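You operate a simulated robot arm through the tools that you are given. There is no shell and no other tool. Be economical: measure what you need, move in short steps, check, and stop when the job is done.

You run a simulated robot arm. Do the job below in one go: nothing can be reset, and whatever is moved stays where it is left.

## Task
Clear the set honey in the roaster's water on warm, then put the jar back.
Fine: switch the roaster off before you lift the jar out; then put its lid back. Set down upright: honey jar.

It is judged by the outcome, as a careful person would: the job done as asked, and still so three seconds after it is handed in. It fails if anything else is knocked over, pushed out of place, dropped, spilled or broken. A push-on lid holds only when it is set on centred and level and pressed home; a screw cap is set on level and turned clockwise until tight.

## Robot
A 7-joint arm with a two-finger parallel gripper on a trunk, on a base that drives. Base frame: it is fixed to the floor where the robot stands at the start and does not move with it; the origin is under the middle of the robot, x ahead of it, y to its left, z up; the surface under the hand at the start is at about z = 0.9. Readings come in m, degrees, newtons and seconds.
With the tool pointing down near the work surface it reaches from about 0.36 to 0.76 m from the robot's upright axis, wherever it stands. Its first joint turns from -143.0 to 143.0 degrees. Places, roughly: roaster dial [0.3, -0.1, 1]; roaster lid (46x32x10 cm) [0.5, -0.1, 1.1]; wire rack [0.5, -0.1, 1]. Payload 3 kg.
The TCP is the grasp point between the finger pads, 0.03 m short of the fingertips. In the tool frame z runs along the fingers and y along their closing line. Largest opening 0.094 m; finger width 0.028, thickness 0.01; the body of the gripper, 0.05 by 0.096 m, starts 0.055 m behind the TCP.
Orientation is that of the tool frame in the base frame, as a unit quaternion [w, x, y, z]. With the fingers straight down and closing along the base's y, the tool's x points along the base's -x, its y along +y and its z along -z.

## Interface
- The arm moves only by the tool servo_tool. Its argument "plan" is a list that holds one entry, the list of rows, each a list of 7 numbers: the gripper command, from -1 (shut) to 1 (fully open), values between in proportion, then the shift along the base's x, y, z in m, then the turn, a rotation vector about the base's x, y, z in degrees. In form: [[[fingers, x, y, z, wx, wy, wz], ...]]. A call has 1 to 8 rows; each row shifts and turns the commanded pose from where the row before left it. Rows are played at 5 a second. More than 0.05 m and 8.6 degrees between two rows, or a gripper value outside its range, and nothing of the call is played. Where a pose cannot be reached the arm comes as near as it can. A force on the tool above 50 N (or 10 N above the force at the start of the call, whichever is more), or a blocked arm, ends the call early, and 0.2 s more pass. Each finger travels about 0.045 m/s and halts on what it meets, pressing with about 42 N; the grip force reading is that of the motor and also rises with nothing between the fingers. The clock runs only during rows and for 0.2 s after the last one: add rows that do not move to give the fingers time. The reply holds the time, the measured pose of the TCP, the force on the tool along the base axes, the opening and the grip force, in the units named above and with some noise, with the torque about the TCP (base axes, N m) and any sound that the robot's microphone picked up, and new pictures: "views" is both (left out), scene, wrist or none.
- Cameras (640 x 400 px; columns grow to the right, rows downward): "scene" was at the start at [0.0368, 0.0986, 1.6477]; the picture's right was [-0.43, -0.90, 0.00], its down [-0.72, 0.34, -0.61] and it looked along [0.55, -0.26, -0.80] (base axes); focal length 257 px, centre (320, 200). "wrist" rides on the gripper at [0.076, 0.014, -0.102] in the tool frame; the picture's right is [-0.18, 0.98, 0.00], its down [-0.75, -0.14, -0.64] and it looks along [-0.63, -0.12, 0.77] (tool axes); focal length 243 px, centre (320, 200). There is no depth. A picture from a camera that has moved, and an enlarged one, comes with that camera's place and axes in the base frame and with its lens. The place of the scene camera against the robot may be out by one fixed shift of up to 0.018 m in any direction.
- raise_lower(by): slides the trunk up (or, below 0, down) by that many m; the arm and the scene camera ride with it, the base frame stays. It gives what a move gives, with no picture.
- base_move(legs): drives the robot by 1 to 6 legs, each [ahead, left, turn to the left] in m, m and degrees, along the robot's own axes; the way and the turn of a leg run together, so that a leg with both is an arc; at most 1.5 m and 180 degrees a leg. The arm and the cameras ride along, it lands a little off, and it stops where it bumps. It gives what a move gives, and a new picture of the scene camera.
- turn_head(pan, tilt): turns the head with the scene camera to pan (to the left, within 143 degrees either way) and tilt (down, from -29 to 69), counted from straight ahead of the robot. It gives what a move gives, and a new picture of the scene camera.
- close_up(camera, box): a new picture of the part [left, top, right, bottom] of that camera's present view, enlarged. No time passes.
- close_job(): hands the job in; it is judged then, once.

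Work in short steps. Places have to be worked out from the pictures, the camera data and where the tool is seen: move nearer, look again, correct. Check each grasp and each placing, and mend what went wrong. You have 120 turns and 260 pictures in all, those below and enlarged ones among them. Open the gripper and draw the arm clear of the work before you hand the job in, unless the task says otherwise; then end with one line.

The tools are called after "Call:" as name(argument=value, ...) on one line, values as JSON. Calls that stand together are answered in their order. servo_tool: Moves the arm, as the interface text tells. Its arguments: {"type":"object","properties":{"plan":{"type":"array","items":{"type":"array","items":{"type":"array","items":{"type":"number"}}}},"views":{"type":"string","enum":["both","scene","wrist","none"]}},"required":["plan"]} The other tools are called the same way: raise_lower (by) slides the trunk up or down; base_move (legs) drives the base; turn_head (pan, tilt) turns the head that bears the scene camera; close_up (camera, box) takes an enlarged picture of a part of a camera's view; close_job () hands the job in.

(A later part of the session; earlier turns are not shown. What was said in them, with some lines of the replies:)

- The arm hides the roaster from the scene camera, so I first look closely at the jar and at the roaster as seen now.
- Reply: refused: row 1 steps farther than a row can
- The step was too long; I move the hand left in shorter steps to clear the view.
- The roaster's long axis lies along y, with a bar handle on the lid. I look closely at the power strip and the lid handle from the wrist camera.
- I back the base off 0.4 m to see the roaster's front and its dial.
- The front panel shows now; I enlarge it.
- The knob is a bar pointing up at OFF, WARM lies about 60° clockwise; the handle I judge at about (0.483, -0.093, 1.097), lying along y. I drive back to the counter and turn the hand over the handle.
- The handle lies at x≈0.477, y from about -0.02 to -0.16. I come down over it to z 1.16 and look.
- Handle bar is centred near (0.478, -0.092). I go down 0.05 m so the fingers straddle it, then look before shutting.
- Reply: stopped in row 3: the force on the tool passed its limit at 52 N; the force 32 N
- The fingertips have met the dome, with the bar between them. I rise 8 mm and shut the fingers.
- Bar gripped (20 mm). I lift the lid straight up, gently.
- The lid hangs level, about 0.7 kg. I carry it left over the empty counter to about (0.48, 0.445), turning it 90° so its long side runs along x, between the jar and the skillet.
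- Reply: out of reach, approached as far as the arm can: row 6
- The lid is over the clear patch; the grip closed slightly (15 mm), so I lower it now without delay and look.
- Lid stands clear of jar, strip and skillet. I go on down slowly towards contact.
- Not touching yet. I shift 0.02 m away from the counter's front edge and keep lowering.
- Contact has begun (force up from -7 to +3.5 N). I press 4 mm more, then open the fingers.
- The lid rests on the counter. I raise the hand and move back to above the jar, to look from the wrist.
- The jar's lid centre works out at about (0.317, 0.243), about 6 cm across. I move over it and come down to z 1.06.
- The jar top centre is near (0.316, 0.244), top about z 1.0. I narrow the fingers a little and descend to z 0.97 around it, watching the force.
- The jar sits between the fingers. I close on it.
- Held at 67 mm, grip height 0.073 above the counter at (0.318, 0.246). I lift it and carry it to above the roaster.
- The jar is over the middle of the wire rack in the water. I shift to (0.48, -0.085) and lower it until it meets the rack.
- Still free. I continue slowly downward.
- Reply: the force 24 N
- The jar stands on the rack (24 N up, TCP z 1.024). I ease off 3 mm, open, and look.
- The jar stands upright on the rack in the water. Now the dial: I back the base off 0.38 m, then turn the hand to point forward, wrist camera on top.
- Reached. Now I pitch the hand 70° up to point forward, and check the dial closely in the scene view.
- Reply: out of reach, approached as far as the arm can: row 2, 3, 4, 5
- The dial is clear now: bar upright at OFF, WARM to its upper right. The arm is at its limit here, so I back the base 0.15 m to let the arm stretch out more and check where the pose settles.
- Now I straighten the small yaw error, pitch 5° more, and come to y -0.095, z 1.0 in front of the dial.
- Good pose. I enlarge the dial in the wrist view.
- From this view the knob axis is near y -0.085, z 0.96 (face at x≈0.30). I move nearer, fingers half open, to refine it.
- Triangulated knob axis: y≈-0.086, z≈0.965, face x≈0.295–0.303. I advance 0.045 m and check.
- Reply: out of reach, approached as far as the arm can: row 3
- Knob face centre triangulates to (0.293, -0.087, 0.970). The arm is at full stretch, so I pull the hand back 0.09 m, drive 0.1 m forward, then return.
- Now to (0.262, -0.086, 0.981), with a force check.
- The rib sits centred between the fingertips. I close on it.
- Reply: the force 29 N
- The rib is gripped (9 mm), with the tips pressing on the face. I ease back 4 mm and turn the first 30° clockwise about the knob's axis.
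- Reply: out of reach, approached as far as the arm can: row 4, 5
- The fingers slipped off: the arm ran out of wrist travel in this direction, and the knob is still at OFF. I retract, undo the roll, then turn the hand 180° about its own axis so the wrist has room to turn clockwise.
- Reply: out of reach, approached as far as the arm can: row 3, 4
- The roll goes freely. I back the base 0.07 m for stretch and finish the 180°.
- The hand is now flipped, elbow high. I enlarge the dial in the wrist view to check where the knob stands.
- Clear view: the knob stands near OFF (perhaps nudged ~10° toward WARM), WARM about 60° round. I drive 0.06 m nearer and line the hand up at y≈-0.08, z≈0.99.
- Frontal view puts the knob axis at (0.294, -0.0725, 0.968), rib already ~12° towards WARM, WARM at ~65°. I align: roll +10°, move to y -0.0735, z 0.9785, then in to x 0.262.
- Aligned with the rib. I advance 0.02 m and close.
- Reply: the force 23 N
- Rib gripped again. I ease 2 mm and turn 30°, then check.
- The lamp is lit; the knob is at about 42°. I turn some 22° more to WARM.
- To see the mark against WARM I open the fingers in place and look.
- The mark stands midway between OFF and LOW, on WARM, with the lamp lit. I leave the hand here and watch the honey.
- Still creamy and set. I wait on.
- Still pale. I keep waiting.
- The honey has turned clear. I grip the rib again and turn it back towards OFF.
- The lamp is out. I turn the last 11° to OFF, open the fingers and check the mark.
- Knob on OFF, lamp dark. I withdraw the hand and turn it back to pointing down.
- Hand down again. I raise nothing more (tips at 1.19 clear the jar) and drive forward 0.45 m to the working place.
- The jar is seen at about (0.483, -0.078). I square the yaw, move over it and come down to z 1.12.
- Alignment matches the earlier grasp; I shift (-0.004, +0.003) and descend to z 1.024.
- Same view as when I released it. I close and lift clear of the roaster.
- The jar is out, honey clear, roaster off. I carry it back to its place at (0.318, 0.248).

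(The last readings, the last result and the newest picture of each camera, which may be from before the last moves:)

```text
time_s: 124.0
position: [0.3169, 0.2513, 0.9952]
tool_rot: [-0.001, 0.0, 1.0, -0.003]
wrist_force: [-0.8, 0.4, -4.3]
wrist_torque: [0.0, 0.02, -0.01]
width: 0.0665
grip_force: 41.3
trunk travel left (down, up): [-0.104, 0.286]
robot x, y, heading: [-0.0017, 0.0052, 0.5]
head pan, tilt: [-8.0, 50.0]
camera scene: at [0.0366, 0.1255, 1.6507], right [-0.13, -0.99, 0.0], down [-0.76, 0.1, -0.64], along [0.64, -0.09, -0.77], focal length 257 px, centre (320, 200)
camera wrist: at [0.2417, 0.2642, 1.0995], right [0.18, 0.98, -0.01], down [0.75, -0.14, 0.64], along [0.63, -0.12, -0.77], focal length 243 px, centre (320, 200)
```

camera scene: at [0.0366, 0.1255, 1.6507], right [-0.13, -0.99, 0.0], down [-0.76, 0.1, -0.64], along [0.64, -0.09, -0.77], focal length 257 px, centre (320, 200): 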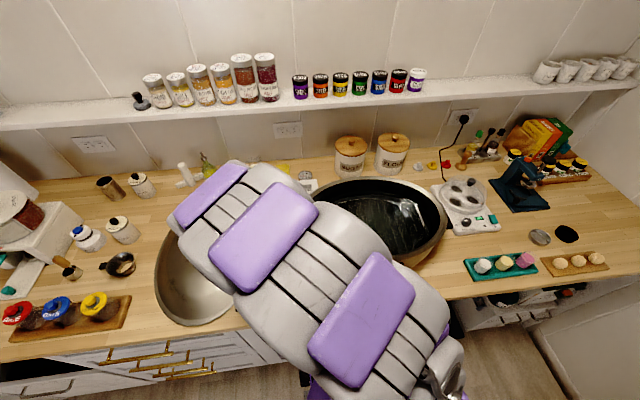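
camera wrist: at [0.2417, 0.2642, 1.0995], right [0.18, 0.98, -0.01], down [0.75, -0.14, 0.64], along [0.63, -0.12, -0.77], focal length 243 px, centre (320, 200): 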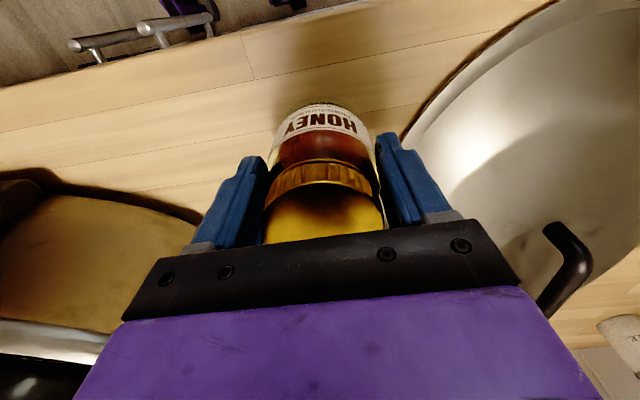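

Board joints match the first view of this spot. I lower the last 22 mm and release.

Call:
servo_tool(plan=[[[-1, 0, 0, -0.01, 0, 0, 0], [-1, 0, 0, -0.006, 0, 0, 0], [-1, 0, 0, -0.004, 0, 0, 0], [-1, 0, 0, -0.003, 0, 0, 0], [-1, 0, 0, 0, 0, 0, 0]]], views="none")

```text
time_s: 125.2
position: [0.3178, 0.2497, 0.9724]
tool_rot: [-0.001, -0.001, 1.0, -0.003]
wrist_force: [0.3, -0.6, -4.8]
wrist_torque: [0.03, 0.0, -0.02]
width: 0.0664
grip_force: 42.5
trunk travel left (down, up): [-0.104, 0.286]
robot x, y, heading: [-0.0101, 0.0011, 0.8]
head pan, tilt: [-8.0, 50.0]
```

Not quite touching (-4.8 N still). I go down in 2 mm steps.

Call:
servo_tool(plan=[[[-1, 0, 0, -0.002, 0, 0, 0], [-1, 0, 0, -0.002, 0, 0, 0], [-1, 0, 0, 0, 0, 0, 0]]], views="none")

```text
time_s: 126.0
position: [0.3171, 0.2498, 0.9684]
tool_rot: [-0.001, 0.0, 1.0, -0.002]
wrist_force: [3.7, -1.7, 23.9]
wrist_torque: [0.16, -0.43, 0.15]
width: 0.0667
grip_force: 42.2
trunk travel left (down, up): [-0.104, 0.286]
robot x, y, heading: [-0.0066, 0.0011, 0.6]
head pan, tilt: [-8.0, 50.0]
```

Touching down at 24 N. I ease 2 mm, open, and rise away.

Call:
servo_tool(plan=[[[-1, 0, 0, 0.002, 0, 0, 0], [0.2, 0, 0, 0, 0, 0, 0], [0.75, 0, 0, 0, 0, 0, 0], [0.75, 0, 0, 0, 0, 0, 0], [0.75, 0, 0, 0.03, 0, 0, 0], [0.75, 0, 0, 0.04, 0, 0, 0], [0.75, 0, 0, 0.05, 0, 0, 0], [1, 0, 0, 0.05, 0, 0, 0]]], views="wrist")

```text
time_s: 127.8
position: [0.3159, 0.2511, 1.1413]
tool_rot: [-0.002, -0.001, 1.0, -0.003]
wrist_force: [-0.2, -0.5, 0.4]
wrist_torque: [-0.01, -0.03, 0.0]
width: 0.094
grip_force: 0.0
trunk travel left (down, up): [-0.104, 0.286]
robot x, y, heading: [-0.0055, 0.0007, 0.7]
head pan, tilt: [-8.0, 50.0]
camera wrist: at [0.2401, 0.2634, 1.2444], right [0.18, 0.98, -0.01], down [0.76, -0.14, 0.64], along [0.63, -0.12, -0.77], focal length 243 px, centre (320, 200)
```

wrist: 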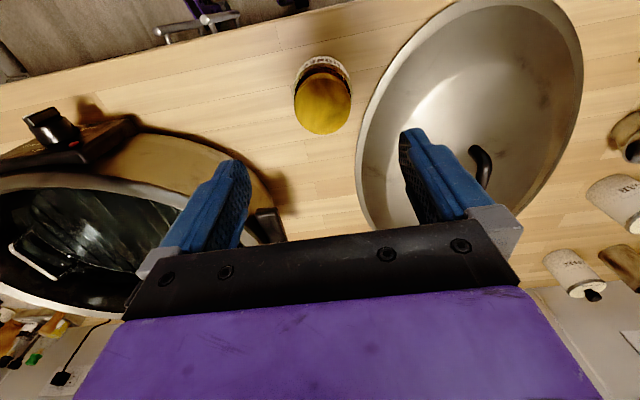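

Jar stands upright in its place. Now the lid: I rise and move above its handle, near (0.49, 0.44).

Call:
servo_tool(plan=[[[1, 0.02, 0.02, 0.04, 0, 0, 0], [1, 0.035, 0.035, 0.02, 0, 0, 0], [1, 0.035, 0.035, 0, 0, 0, 0], [1, 0.035, 0.035, 0, 0, 0, 0], [1, 0.03, 0.035, 0, 0, 0, 0], [1, 0.02, 0.03, -0.04, 0, 0, 0], [1, 0, 0, -0.04, 0, 0, 0], [1, 0, 0, 0, 0, 0, 0]]], views="wrist")

```text
refused: row 2 steps farther than a row can; nothing moved
```

One row was too long; same path in shorter steps.

Call:
servo_tool(plan=[[[1, 0.02, 0.02, 0.04, 0, 0, 0], [1, 0.03, 0.03, 0.02, 0, 0, 0], [1, 0.03, 0.033, 0, 0, 0, 0], [1, 0.03, 0.033, 0, 0, 0, 0], [1, 0.03, 0.033, 0, 0, 0, 0], [1, 0.03, 0.033, 0, 0, 0, 0], [1, 0.005, 0.007, -0.045, 0, 0, 0], [1, 0, 0, -0.045, 0, 0, 0]]], views="wrist")

```text
time_s: 129.6
position: [0.4946, 0.4389, 1.11]
tool_rot: [-0.002, 0.0, 1.0, -0.002]
wrist_force: [-0.3, -0.2, -0.5]
wrist_torque: [-0.01, -0.01, -0.02]
width: 0.0942
grip_force: 0.1
trunk travel left (down, up): [-0.104, 0.286]
robot x, y, heading: [-0.0086, 0.0012, 0.5]
head pan, tilt: [-8.0, 50.0]
camera wrist: at [0.4187, 0.4523, 1.2124], right [0.18, 0.98, -0.01], down [0.75, -0.14, 0.64], along [0.63, -0.12, -0.77], focal length 243 px, centre (320, 200)
```

wrist: 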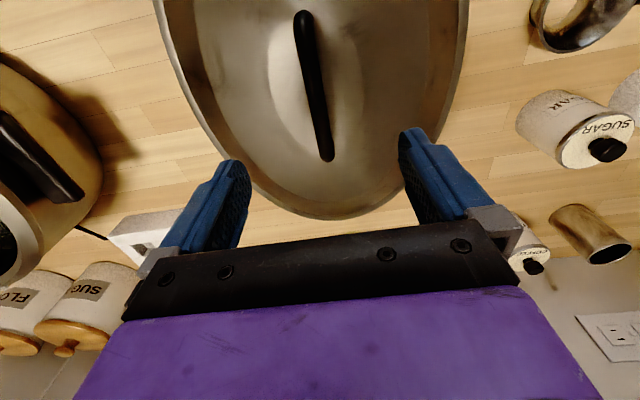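

Handle centre at about (0.488, 0.437). I centre on it and descend to z 0.986, a little deeper than the released grip, watching for dome contact.

Call:
servo_tool(plan=[[[1, -0.006, -0.002, -0.04, 0, 0, 0], [1, 0, 0, -0.04, 0, 0, 0], [1, 0, 0, -0.03, 0, 0, 0], [1, 0, 0, -0.012, 0, 0, 0], [1, 0, 0, 0, 0, 0, 0]]], views="wrist")

```text
time_s: 130.8
position: [0.4862, 0.436, 0.9888]
tool_rot: [-0.001, 0.0, 1.0, -0.003]
wrist_force: [0.0, 0.4, 0.0]
wrist_torque: [-0.02, 0.04, -0.01]
width: 0.0939
grip_force: 0.0
trunk travel left (down, up): [-0.104, 0.286]
robot x, y, heading: [-0.0048, 0.0007, 0.7]
head pan, tilt: [-8.0, 50.0]
camera wrist: at [0.4111, 0.4494, 1.0924], right [0.18, 0.98, -0.01], down [0.75, -0.14, 0.64], along [0.63, -0.12, -0.77], focal length 243 px, centre (320, 200)
```

wrist: 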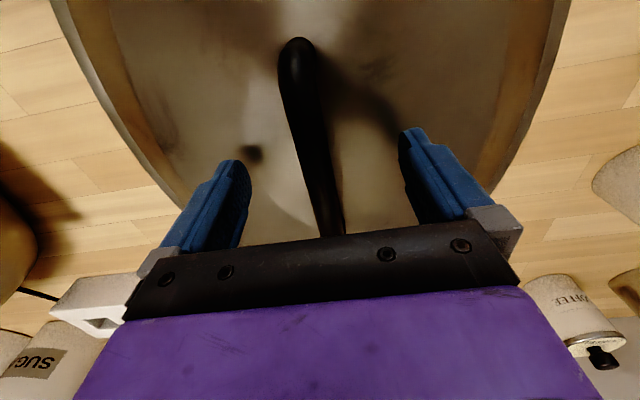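

No contact yet. Down 4 mm more, then close.

Call:
servo_tool(plan=[[[1, 0, 0, -0.004, 0, 0, 0], [1, 0, 0, 0, 0, 0, 0], [-1, 0, 0, 0, 0, 0, 0], [-1, 0, 0, 0, 0, 0, 0], [-1, 0, 0, 0, 0, 0, 0], [-1, 0, 0, 0, 0, 0, 0], [-1, 0, 0, 0, 0, 0, 0], [-1, 0, 0, 0, 0, 0, 0]]], views="none")

```text
time_s: 132.6
position: [0.4866, 0.4366, 0.9853]
tool_rot: [-0.001, 0.0, 1.0, -0.003]
wrist_force: [0.0, -0.8, -0.4]
wrist_torque: [0.01, 0.03, 0.16]
width: 0.02
grip_force: 41.9
trunk travel left (down, up): [-0.104, 0.286]
robot x, y, heading: [-0.0058, 0.0005, 0.5]
head pan, tilt: [-8.0, 50.0]
```

Firm grip (20 mm). I lift the lid to z 1.2.

Call:
servo_tool(plan=[[[-1, 0, 0, 0.015, 0, 0, 0], [-1, 0, 0, 0.03, 0, 0, 0], [-1, 0, 0, 0.04, 0, 0, 0], [-1, 0, 0, 0.04, 0, 0, 0], [-1, 0, 0, 0.04, 0, 0, 0], [-1, 0, 0, 0.04, 0, 0, 0], [-1, 0, 0, 0.015, 0, 0, 0], [-1, 0, 0, 0, 0, 0, 0]]], views="scene")

```text
time_s: 134.3
position: [0.4904, 0.4368, 1.2037]
tool_rot: [-0.001, 0.001, 1.0, -0.002]
wrist_force: [0.0, -0.3, -6.3]
wrist_torque: [-0.02, 0.02, 0.0]
width: 0.0198
grip_force: 42.1
trunk travel left (down, up): [-0.104, 0.286]
robot x, y, heading: [-0.0092, 0.0026, 0.7]
head pan, tilt: [-8.0, 50.0]
camera scene: at [0.0388, 0.1275, 1.6504], right [-0.13, -0.99, 0.0], down [-0.76, 0.1, -0.64], along [0.64, -0.09, -0.77], focal length 257 px, centre (320, 200)
```

scene: 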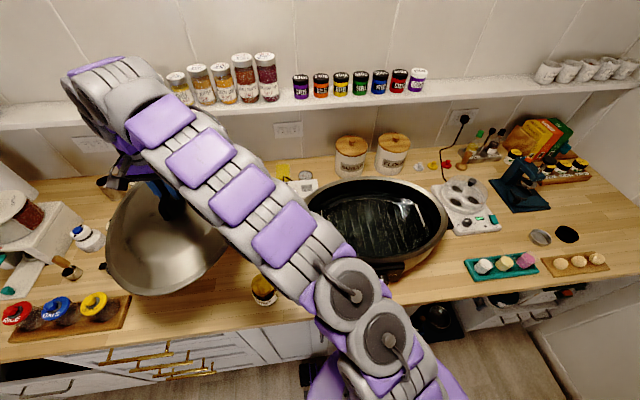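

I carry it back over the roaster, turning it -90° on the way.

Call:
servo_tool(plan=[[[-1, -0.001, -0.0371, 0, 0, 0, -6.43], [-1, -0.001, -0.0371, 0.004, 0, 0, -6.43], [-1, -0.001, -0.0371, 0.004, 0, 0, -6.43], [-1, -0.001, -0.0371, 0.004, 0, 0, -6.43], [-1, -0.001, -0.0371, 0.004, 0, 0, -6.43], [-1, -0.001, -0.0371, 0.004, 0, 0, -6.43], [-1, -0.001, -0.0371, 0.004, 0, 0, -6.43]]], views="none")

Call:
servo_tool(plan=[[[-1, -0.001, -0.0371, 0.004, 0, 0, -6.43], [-1, -0.001, -0.0371, 0.004, 0, 0, -6.43], [-1, -0.001, -0.0371, 0.004, 0, 0, -6.43], [-1, 0, -0.0371, 0, 0, 0, -6.43], [-1, 0, -0.0371, 0, 0, 0, -6.43], [-1, 0, -0.0371, 0, 0, 0, -6.43], [-1, 0, -0.0371, 0, 0, 0, -6.43], [-1, 0, 0, 0, 0, 0, 0]]], views="both")

```text
time_s: 135.9
position: [0.4797, 0.1742, 1.2285]
tool_rot: [-0.002, 0.383, 0.924, -0.003]
wrist_force: [0.4, 0.8, -8.0]
wrist_torque: [-0.02, 0.04, 0.02]
width: 0.0199
grip_force: 42.3
trunk travel left (down, up): [-0.104, 0.286]
robot x, y, heading: [-0.0078, -0.0006, 0.5]
head pan, tilt: [-8.0, 50.0]
```

```text
time_s: 137.8
position: [0.4779, -0.0875, 1.241]
tool_rot: [-0.002, 0.707, 0.707, -0.001]
wrist_force: [0.5, -0.4, -6.5]
wrist_torque: [-0.02, -0.03, 0.0]
width: 0.02
grip_force: 41.9
trunk travel left (down, up): [-0.104, 0.286]
robot x, y, heading: [-0.0065, 0.001, 0.6]
head pan, tilt: [-8.0, 50.0]
camera scene: at [0.0381, 0.1197, 1.6511], right [-0.13, -0.99, 0.0], down [-0.76, 0.1, -0.64], along [0.64, -0.08, -0.77], focal length 257 px, centre (320, 200)
camera wrist: at [0.4929, -0.0132, 1.345], right [0.98, -0.19, -0.01], down [-0.14, -0.75, 0.64], along [-0.12, -0.63, -0.77], focal length 243 px, centre (320, 200)
```

scene: 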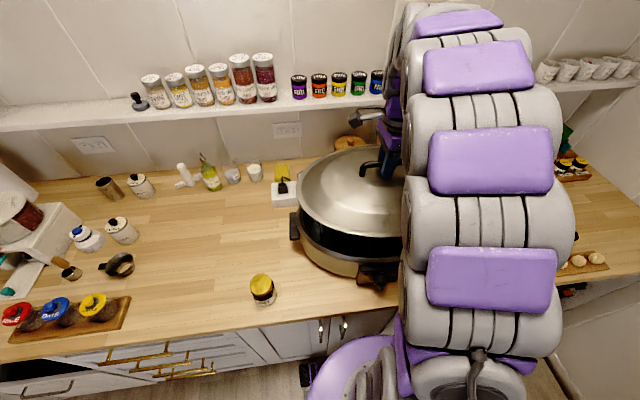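
wrist: 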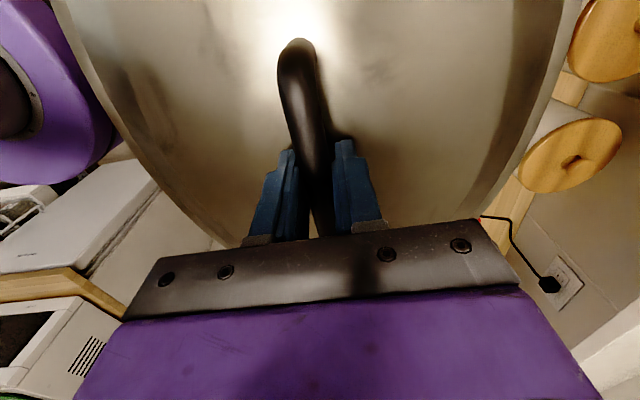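

The handle's near end shows I hold the bar ~8 mm nearer its +y end than at first, and the readings have drifted +7 mm in y, so seating should be at about (0.477, -0.078). I shift there and lower to z 1.14.

Call:
servo_tool(plan=[[[-1, 0, 0.005, -0.03, 0, 0, 0], [-1, 0, 0.0045, -0.03, 0, 0, 0], [-1, 0, 0, -0.02, 0, 0, 0], [-1, 0, 0, -0.02, 0, 0, 0], [-1, 0, 0, 0, 0, 0, 0]]], views="both")

Call:
close_up(camera="scene", box=[270, 150, 430, 290])

```text
time_s: 138.9
position: [0.4782, -0.0742, 1.1427]
tool_rot: [-0.003, 0.708, 0.706, -0.002]
wrist_force: [0.8, 0.5, -8.2]
wrist_torque: [0.0, -0.02, 0.0]
width: 0.0199
grip_force: 42.0
trunk travel left (down, up): [-0.104, 0.286]
robot x, y, heading: [-0.0047, 0.0031, 0.5]
head pan, tilt: [-8.0, 50.0]
camera scene: at [0.0381, 0.1213, 1.651], right [-0.13, -0.99, 0.0], down [-0.76, 0.1, -0.64], along [0.64, -0.08, -0.77], focal length 257 px, centre (320, 200)
camera wrist: at [0.4931, 0.0007, 1.2456], right [0.98, -0.18, 0.0], down [-0.14, -0.75, 0.64], along [-0.12, -0.63, -0.77], focal length 243 px, centre (320, 200)
```

scene: 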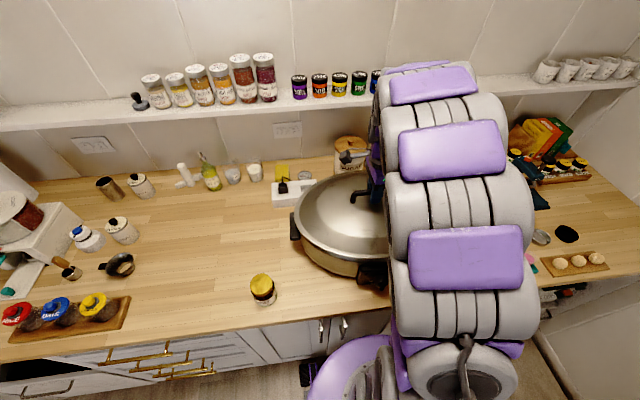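
wrist: 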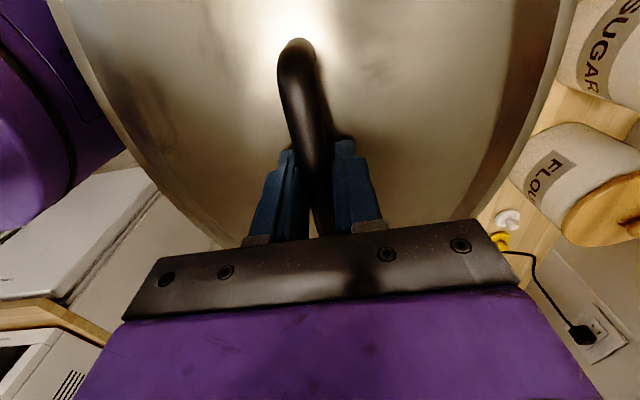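

```text
2.86 times, centred on (350, 220) of scene
camera zoom: at [0.0381, 0.1213, 1.651], right [-0.13, -0.99, 0.0], down [-0.76, 0.1, -0.64], along [0.64, -0.08, -0.77], focal length 734 px, centre (234, 143)
```

zoom: 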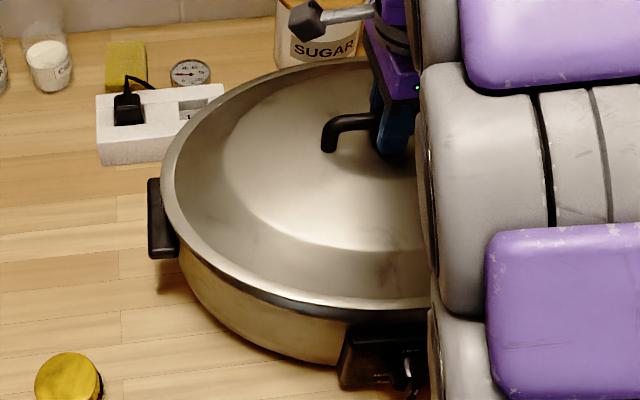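

Looks well lined up. I lower gently to contact.

Call:
servo_tool(plan=[[[-1, 0, -0.001, -0.008, 0, 0, 0], [-1, 0, 0, -0.006, 0, 0, 0], [-1, 0, 0, -0.004, 0, 0, 0], [-1, 0, 0, -0.003, 0, 0, 0], [-1, 0, 0, 0, 0, 0, 0]]], views="none")

Call:
close_up(camera="scene", box=[270, 150, 430, 290])

```text
time_s: 140.2
position: [0.4772, -0.0767, 1.1199]
tool_rot: [-0.002, 0.707, 0.707, -0.002]
wrist_force: [-0.6, 0.6, -7.5]
wrist_torque: [0.03, 0.0, 0.0]
width: 0.02
grip_force: 41.5
trunk travel left (down, up): [-0.104, 0.286]
robot x, y, heading: [-0.0067, -0.0018, 0.5]
head pan, tilt: [-8.0, 50.0]
```

```text
2.86 times, centred on (350, 220) of scene
camera zoom: at [0.0383, 0.1212, 1.651], right [-0.13, -0.99, 0.0], down [-0.76, 0.1, -0.64], along [0.64, -0.08, -0.77], focal length 734 px, centre (234, 143)
```

zoom: 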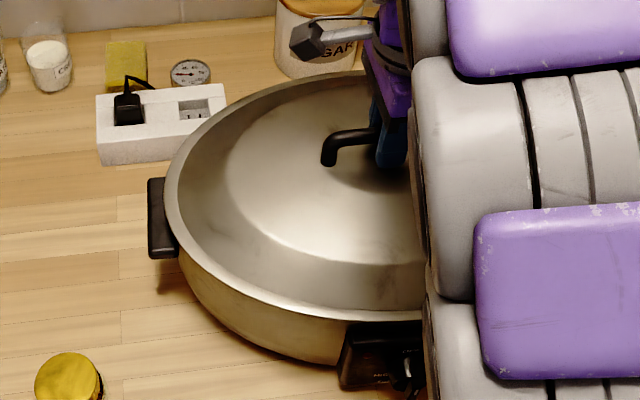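

Still hanging (-7.5 N), within a few mm. I lower in 2 mm steps.

Call:
servo_tool(plan=[[[-1, 0, 0, -0.002, 0, 0, 0], [-1, 0, 0, -0.002, 0, 0, 0], [-1, 0, 0, 0, 0, 0, 0]]], views="none")

```text
time_s: 140.9
position: [0.4769, -0.0761, 1.119]
tool_rot: [0.0, 0.707, 0.707, -0.001]
wrist_force: [5.8, -2.0, 27.3]
wrist_torque: [0.61, -0.02, -0.02]
width: 0.02
grip_force: 41.6
trunk travel left (down, up): [-0.104, 0.286]
robot x, y, heading: [-0.0077, 0.0011, 0.5]
head pan, tilt: [-8.0, 50.0]
```

Contact at z 1.119, as at first (1.118). I open the fingers, rise and inspect how it sits.

Call:
servo_tool(plan=[[[-1, 0, 0, 0.002, 0, 0, 0], [-0.4, 0, 0, 0, 0, 0, 0], [0.2, 0, 0, 0, 0, 0, 0], [0.8, 0, 0, 0, 0, 0, 0], [0.8, 0, 0, 0.002, 0, 0, 0], [0.8, 0, 0, 0.04, 0, 0, 0], [1, 0, 0, 0.05, 0, 0, 0], [1, 0, 0, 0.05, 0, 0, 0]]], views="wrist")

Call:
servo_tool(plan=[[[1, -0.01, 0.045, 0.01, 0, 0, 0], [1, -0.01, 0.045, 0.01, 0, 0, 0], [1, -0.01, 0.045, 0.01, 0, 0, 0], [1, -0.01, 0.045, 0, 0, 0, 0], [1, 0, 0.045, 0, 0, 0, 7], [1, 0, 0.045, 0, 0, 0, 7], [1, 0, 0.045, 0, 0, 0, 7], [1, 0, 0.045, 0, 0, 0, 7]]], views="scene")

Call:
turn_head(pan=-20, tilt=50)

```text
time_s: 142.8
position: [0.4773, -0.0743, 1.2617]
tool_rot: [-0.003, 0.706, 0.708, -0.002]
wrist_force: [-0.1, 0.0, 0.1]
wrist_torque: [-0.03, 0.01, -0.01]
width: 0.0941
grip_force: 0.1
trunk travel left (down, up): [-0.104, 0.286]
robot x, y, heading: [-0.0059, 0.0003, 0.7]
head pan, tilt: [-8.0, 50.0]
camera wrist: at [0.493, 0.0014, 1.3654], right [0.98, -0.18, -0.01], down [-0.14, -0.75, 0.64], along [-0.12, -0.63, -0.77], focal length 243 px, centre (320, 200)
```

wrist: 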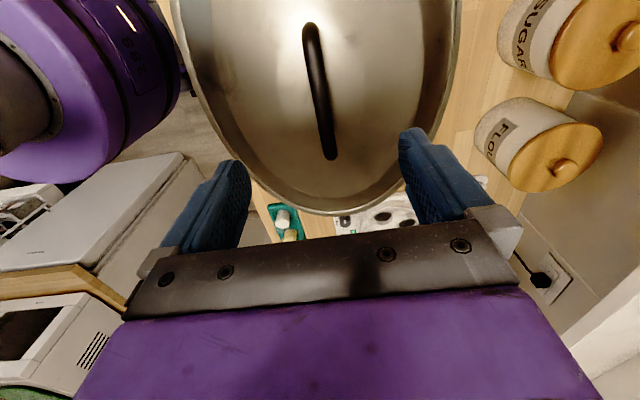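

```text
time_s: 144.6
position: [0.4376, 0.2877, 1.2906]
tool_rot: [-0.001, 0.514, 0.858, -0.002]
wrist_force: [-0.6, -0.7, -1.3]
wrist_torque: [0.05, 0.0, -0.01]
width: 0.0939
grip_force: 0.1
trunk travel left (down, up): [-0.104, 0.286]
robot x, y, heading: [-0.0048, -0.0001, 0.8]
head pan, tilt: [-8.0, 50.0]
camera scene: at [0.0377, 0.1272, 1.6506], right [-0.13, -0.99, 0.0], down [-0.76, 0.1, -0.64], along [0.64, -0.09, -0.77], focal length 257 px, centre (320, 200)
```

scene: 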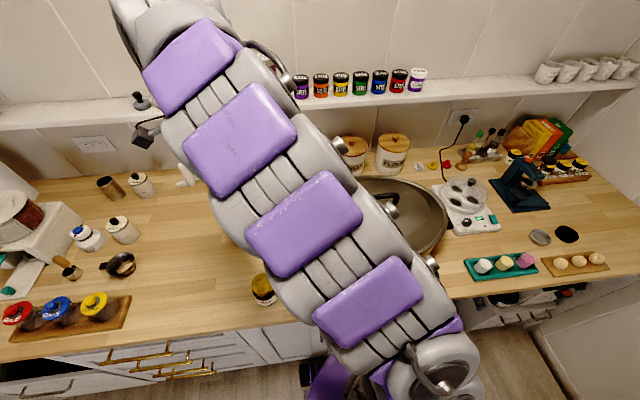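

```text
time_s: 145.3
position: [0.4365, 0.2851, 1.2917]
tool_rot: [-0.002, 0.515, 0.857, -0.002]
wrist_force: [0.4, -0.7, -1.3]
wrist_torque: [0.02, 0.02, 0.0]
width: 0.094
grip_force: 0.1
trunk travel left (down, up): [-0.104, 0.286]
robot x, y, heading: [-0.0048, 0.0014, 0.5]
head pan, tilt: [-20.0, 50.0]
camera scene: at [0.0332, 0.1087, 1.6509], right [-0.33, -0.94, 0.0], down [-0.72, 0.25, -0.64], along [0.6, -0.22, -0.77], focal length 257 px, centre (320, 200)
```

scene: 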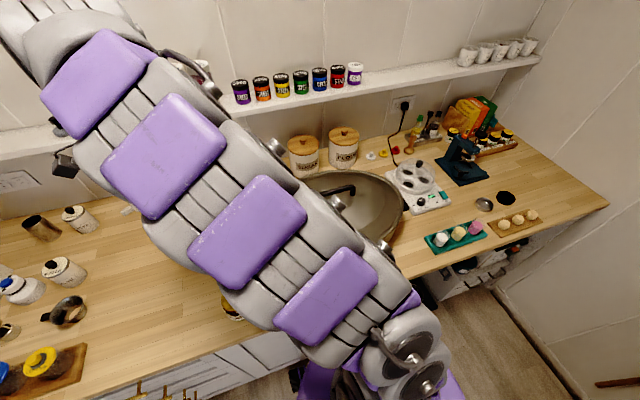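

To inspect how the lid is seated I back off 0.4 m and look at the roaster as I did at the start.

Call:
base_move(legs=[[-0.4, 0, 0]])

Call:
turn_head(pan=-8, tilt=35)

Call:
close_up(camera="scene", box=[280, 160, 450, 270])

```text
time_s: 147.8
position: [0.0272, 0.2833, 1.2909]
tool_rot: [-0.002, 0.514, 0.858, -0.002]
wrist_force: [-0.6, -0.1, -0.5]
wrist_torque: [-0.01, -0.03, 0.0]
width: 0.094
grip_force: 0.0
trunk travel left (down, up): [-0.104, 0.286]
robot x, y, heading: [-0.4147, -0.0042, 0.6]
head pan, tilt: [-20.0, 50.0]
camera scene: at [-0.3774, 0.1046, 1.6509], right [-0.33, -0.94, 0.0], down [-0.72, 0.25, -0.64], along [0.61, -0.21, -0.77], focal length 257 px, centre (320, 200)
```

scene: 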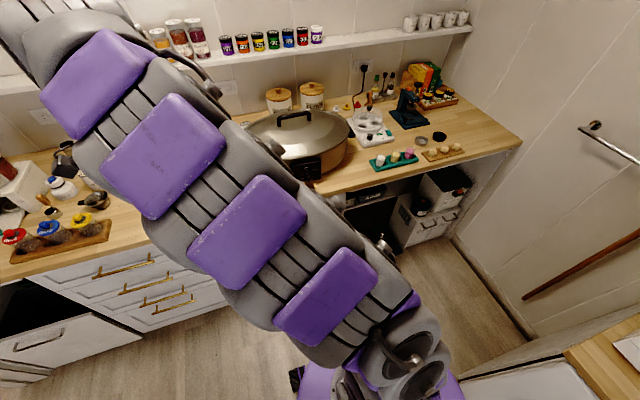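

```text
time_s: 148.6
position: [0.0258, 0.2817, 1.2926]
tool_rot: [-0.002, 0.514, 0.858, -0.001]
wrist_force: [0.1, 1.0, 0.2]
wrist_torque: [0.02, 0.02, -0.01]
width: 0.0941
grip_force: 0.1
trunk travel left (down, up): [-0.104, 0.286]
robot x, y, heading: [-0.4162, -0.0032, 0.9]
head pan, tilt: [-8.0, 35.0]
camera scene: at [-0.3618, 0.1191, 1.6725], right [-0.13, -0.99, 0.0], down [-0.57, 0.07, -0.82], along [0.81, -0.11, -0.58], focal length 257 px, centre (320, 200)
```

scene: 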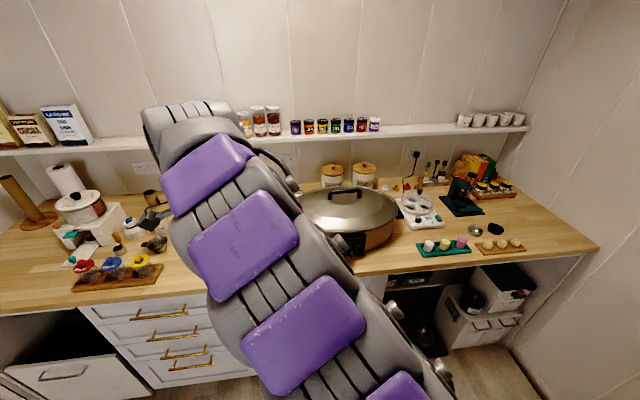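

```text
3.64 times, centred on (365, 215) of scene
camera zoom: at [-0.3618, 0.1191, 1.6725], right [-0.13, -0.99, 0.0], down [-0.57, 0.07, -0.82], along [0.81, -0.11, -0.58], focal length 934 px, centre (156, 146)
```

zoom: 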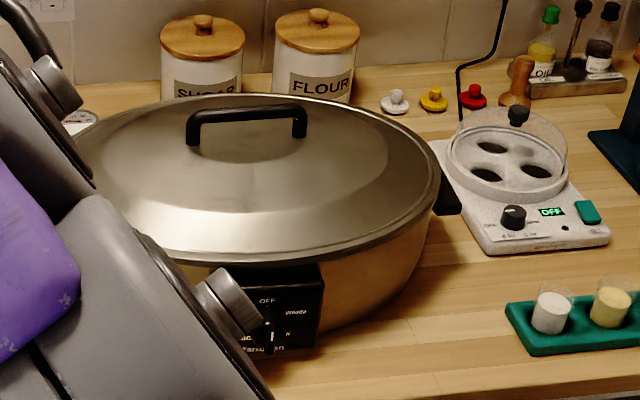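

Lid, handle and panel line up as in the first view. I look closer at the seam and at the jar.

Call:
close_up(camera="scene", box=[330, 190, 410, 250])

Call:
servo_tool(plan=[[[1, 0, 0.045, 0, 0, 0, 0], [1, 0, 0.045, 0, 0, 0, 0], [1, 0, 0.045, 0, 0, 0, 0], [1, 0, 0.045, 0, 0, 0, 0], [1, 0, 0.045, 0, 0, 0, 0]]], views="scene")

Call:
turn_head(pan=-20, tilt=40)

```text
6.67 times, centred on (370, 220) of scene
camera zoom: at [-0.3618, 0.1191, 1.6725], right [-0.13, -0.99, 0.0], down [-0.57, 0.07, -0.82], along [0.81, -0.11, -0.58], focal length 1712 px, centre (-13, 67)
```

zoom: 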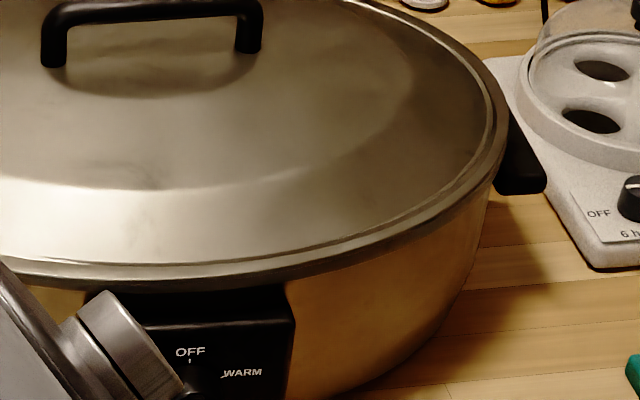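

```text
time_s: 149.8
position: [0.0251, 0.4182, 1.2808]
tool_rot: [-0.002, 0.514, 0.858, -0.004]
wrist_force: [0.7, 0.5, -0.7]
wrist_torque: [-0.02, 0.02, 0.02]
width: 0.0941
grip_force: 0.0
out of reach, approached as far as the arm can: row 3, 4, 5
trunk travel left (down, up): [-0.104, 0.286]
robot x, y, heading: [-0.4176, 0.0006, 1.0]
head pan, tilt: [-8.0, 35.0]
camera scene: at [-0.3587, 0.1241, 1.672], right [-0.13, -0.99, 0.01], down [-0.57, 0.07, -0.82], along [0.81, -0.11, -0.58], focal length 257 px, centre (320, 200)
```

scene: 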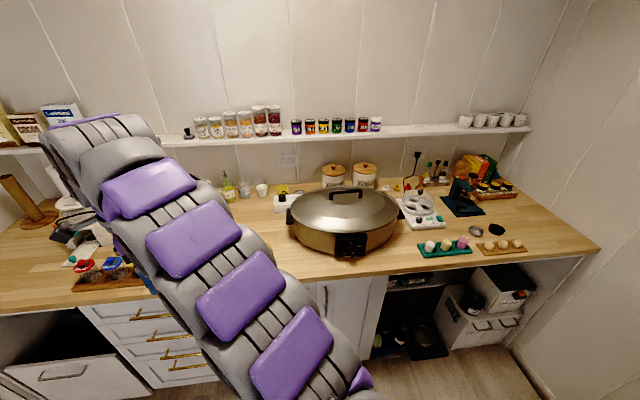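

```text
time_s: 150.5
position: [0.0232, 0.4164, 1.283]
tool_rot: [-0.001, 0.514, 0.858, -0.001]
wrist_force: [-0.1, -0.8, 0.1]
wrist_torque: [0.03, 0.02, -0.02]
width: 0.0935
grip_force: 0.0
trunk travel left (down, up): [-0.104, 0.286]
robot x, y, heading: [-0.4161, -0.0028, 0.6]
head pan, tilt: [-20.0, 40.0]
camera scene: at [-0.3683, 0.1039, 1.6649], right [-0.33, -0.94, 0.0], down [-0.61, 0.21, -0.77], along [0.72, -0.25, -0.64], focal length 257 px, centre (320, 200)
```

scene: 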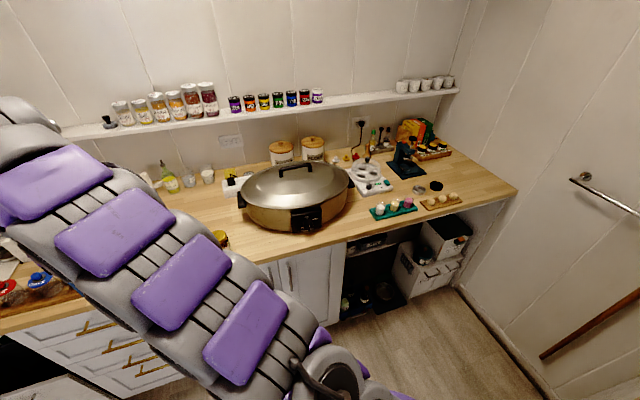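

Call:
close_up(camera="scene", box=[225, 150, 365, 240])

Call:
close_up(camera="scene", box=[200, 215, 250, 255])

```text
4.44 times, centred on (295, 195) of scene
camera zoom: at [-0.3683, 0.1039, 1.6649], right [-0.33, -0.94, 0.0], down [-0.61, 0.21, -0.77], along [0.72, -0.25, -0.64], focal length 1141 px, centre (431, 222)
```

zoom: 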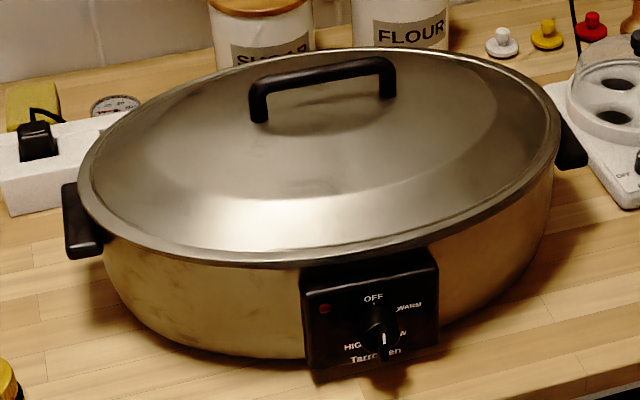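

```text
10.00 times, centred on (225, 235) of scene
camera zoom: at [-0.3683, 0.1039, 1.6649], right [-0.33, -0.94, 0.0], down [-0.61, 0.21, -0.77], along [0.72, -0.25, -0.64], focal length 2567 px, centre (1270, -150)
```

zoom: 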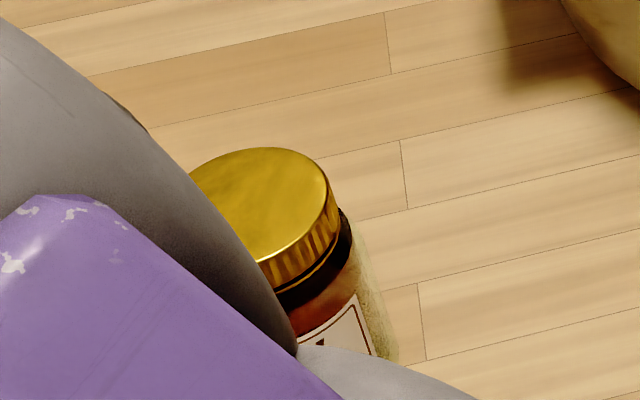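

The lid is seated level and centred, the dial is on OFF with the lamp dark, and the jar stands upright in its place with clear honey. The hand is open and clear, so I hand the job in.

Call:
close_job()

```text
The job is handed in.
```

The job is handed in: the honey cleared on warm, I switched the roaster off before lifting the jar out, and the jar is back upright in its place with the roaster's lid on again.
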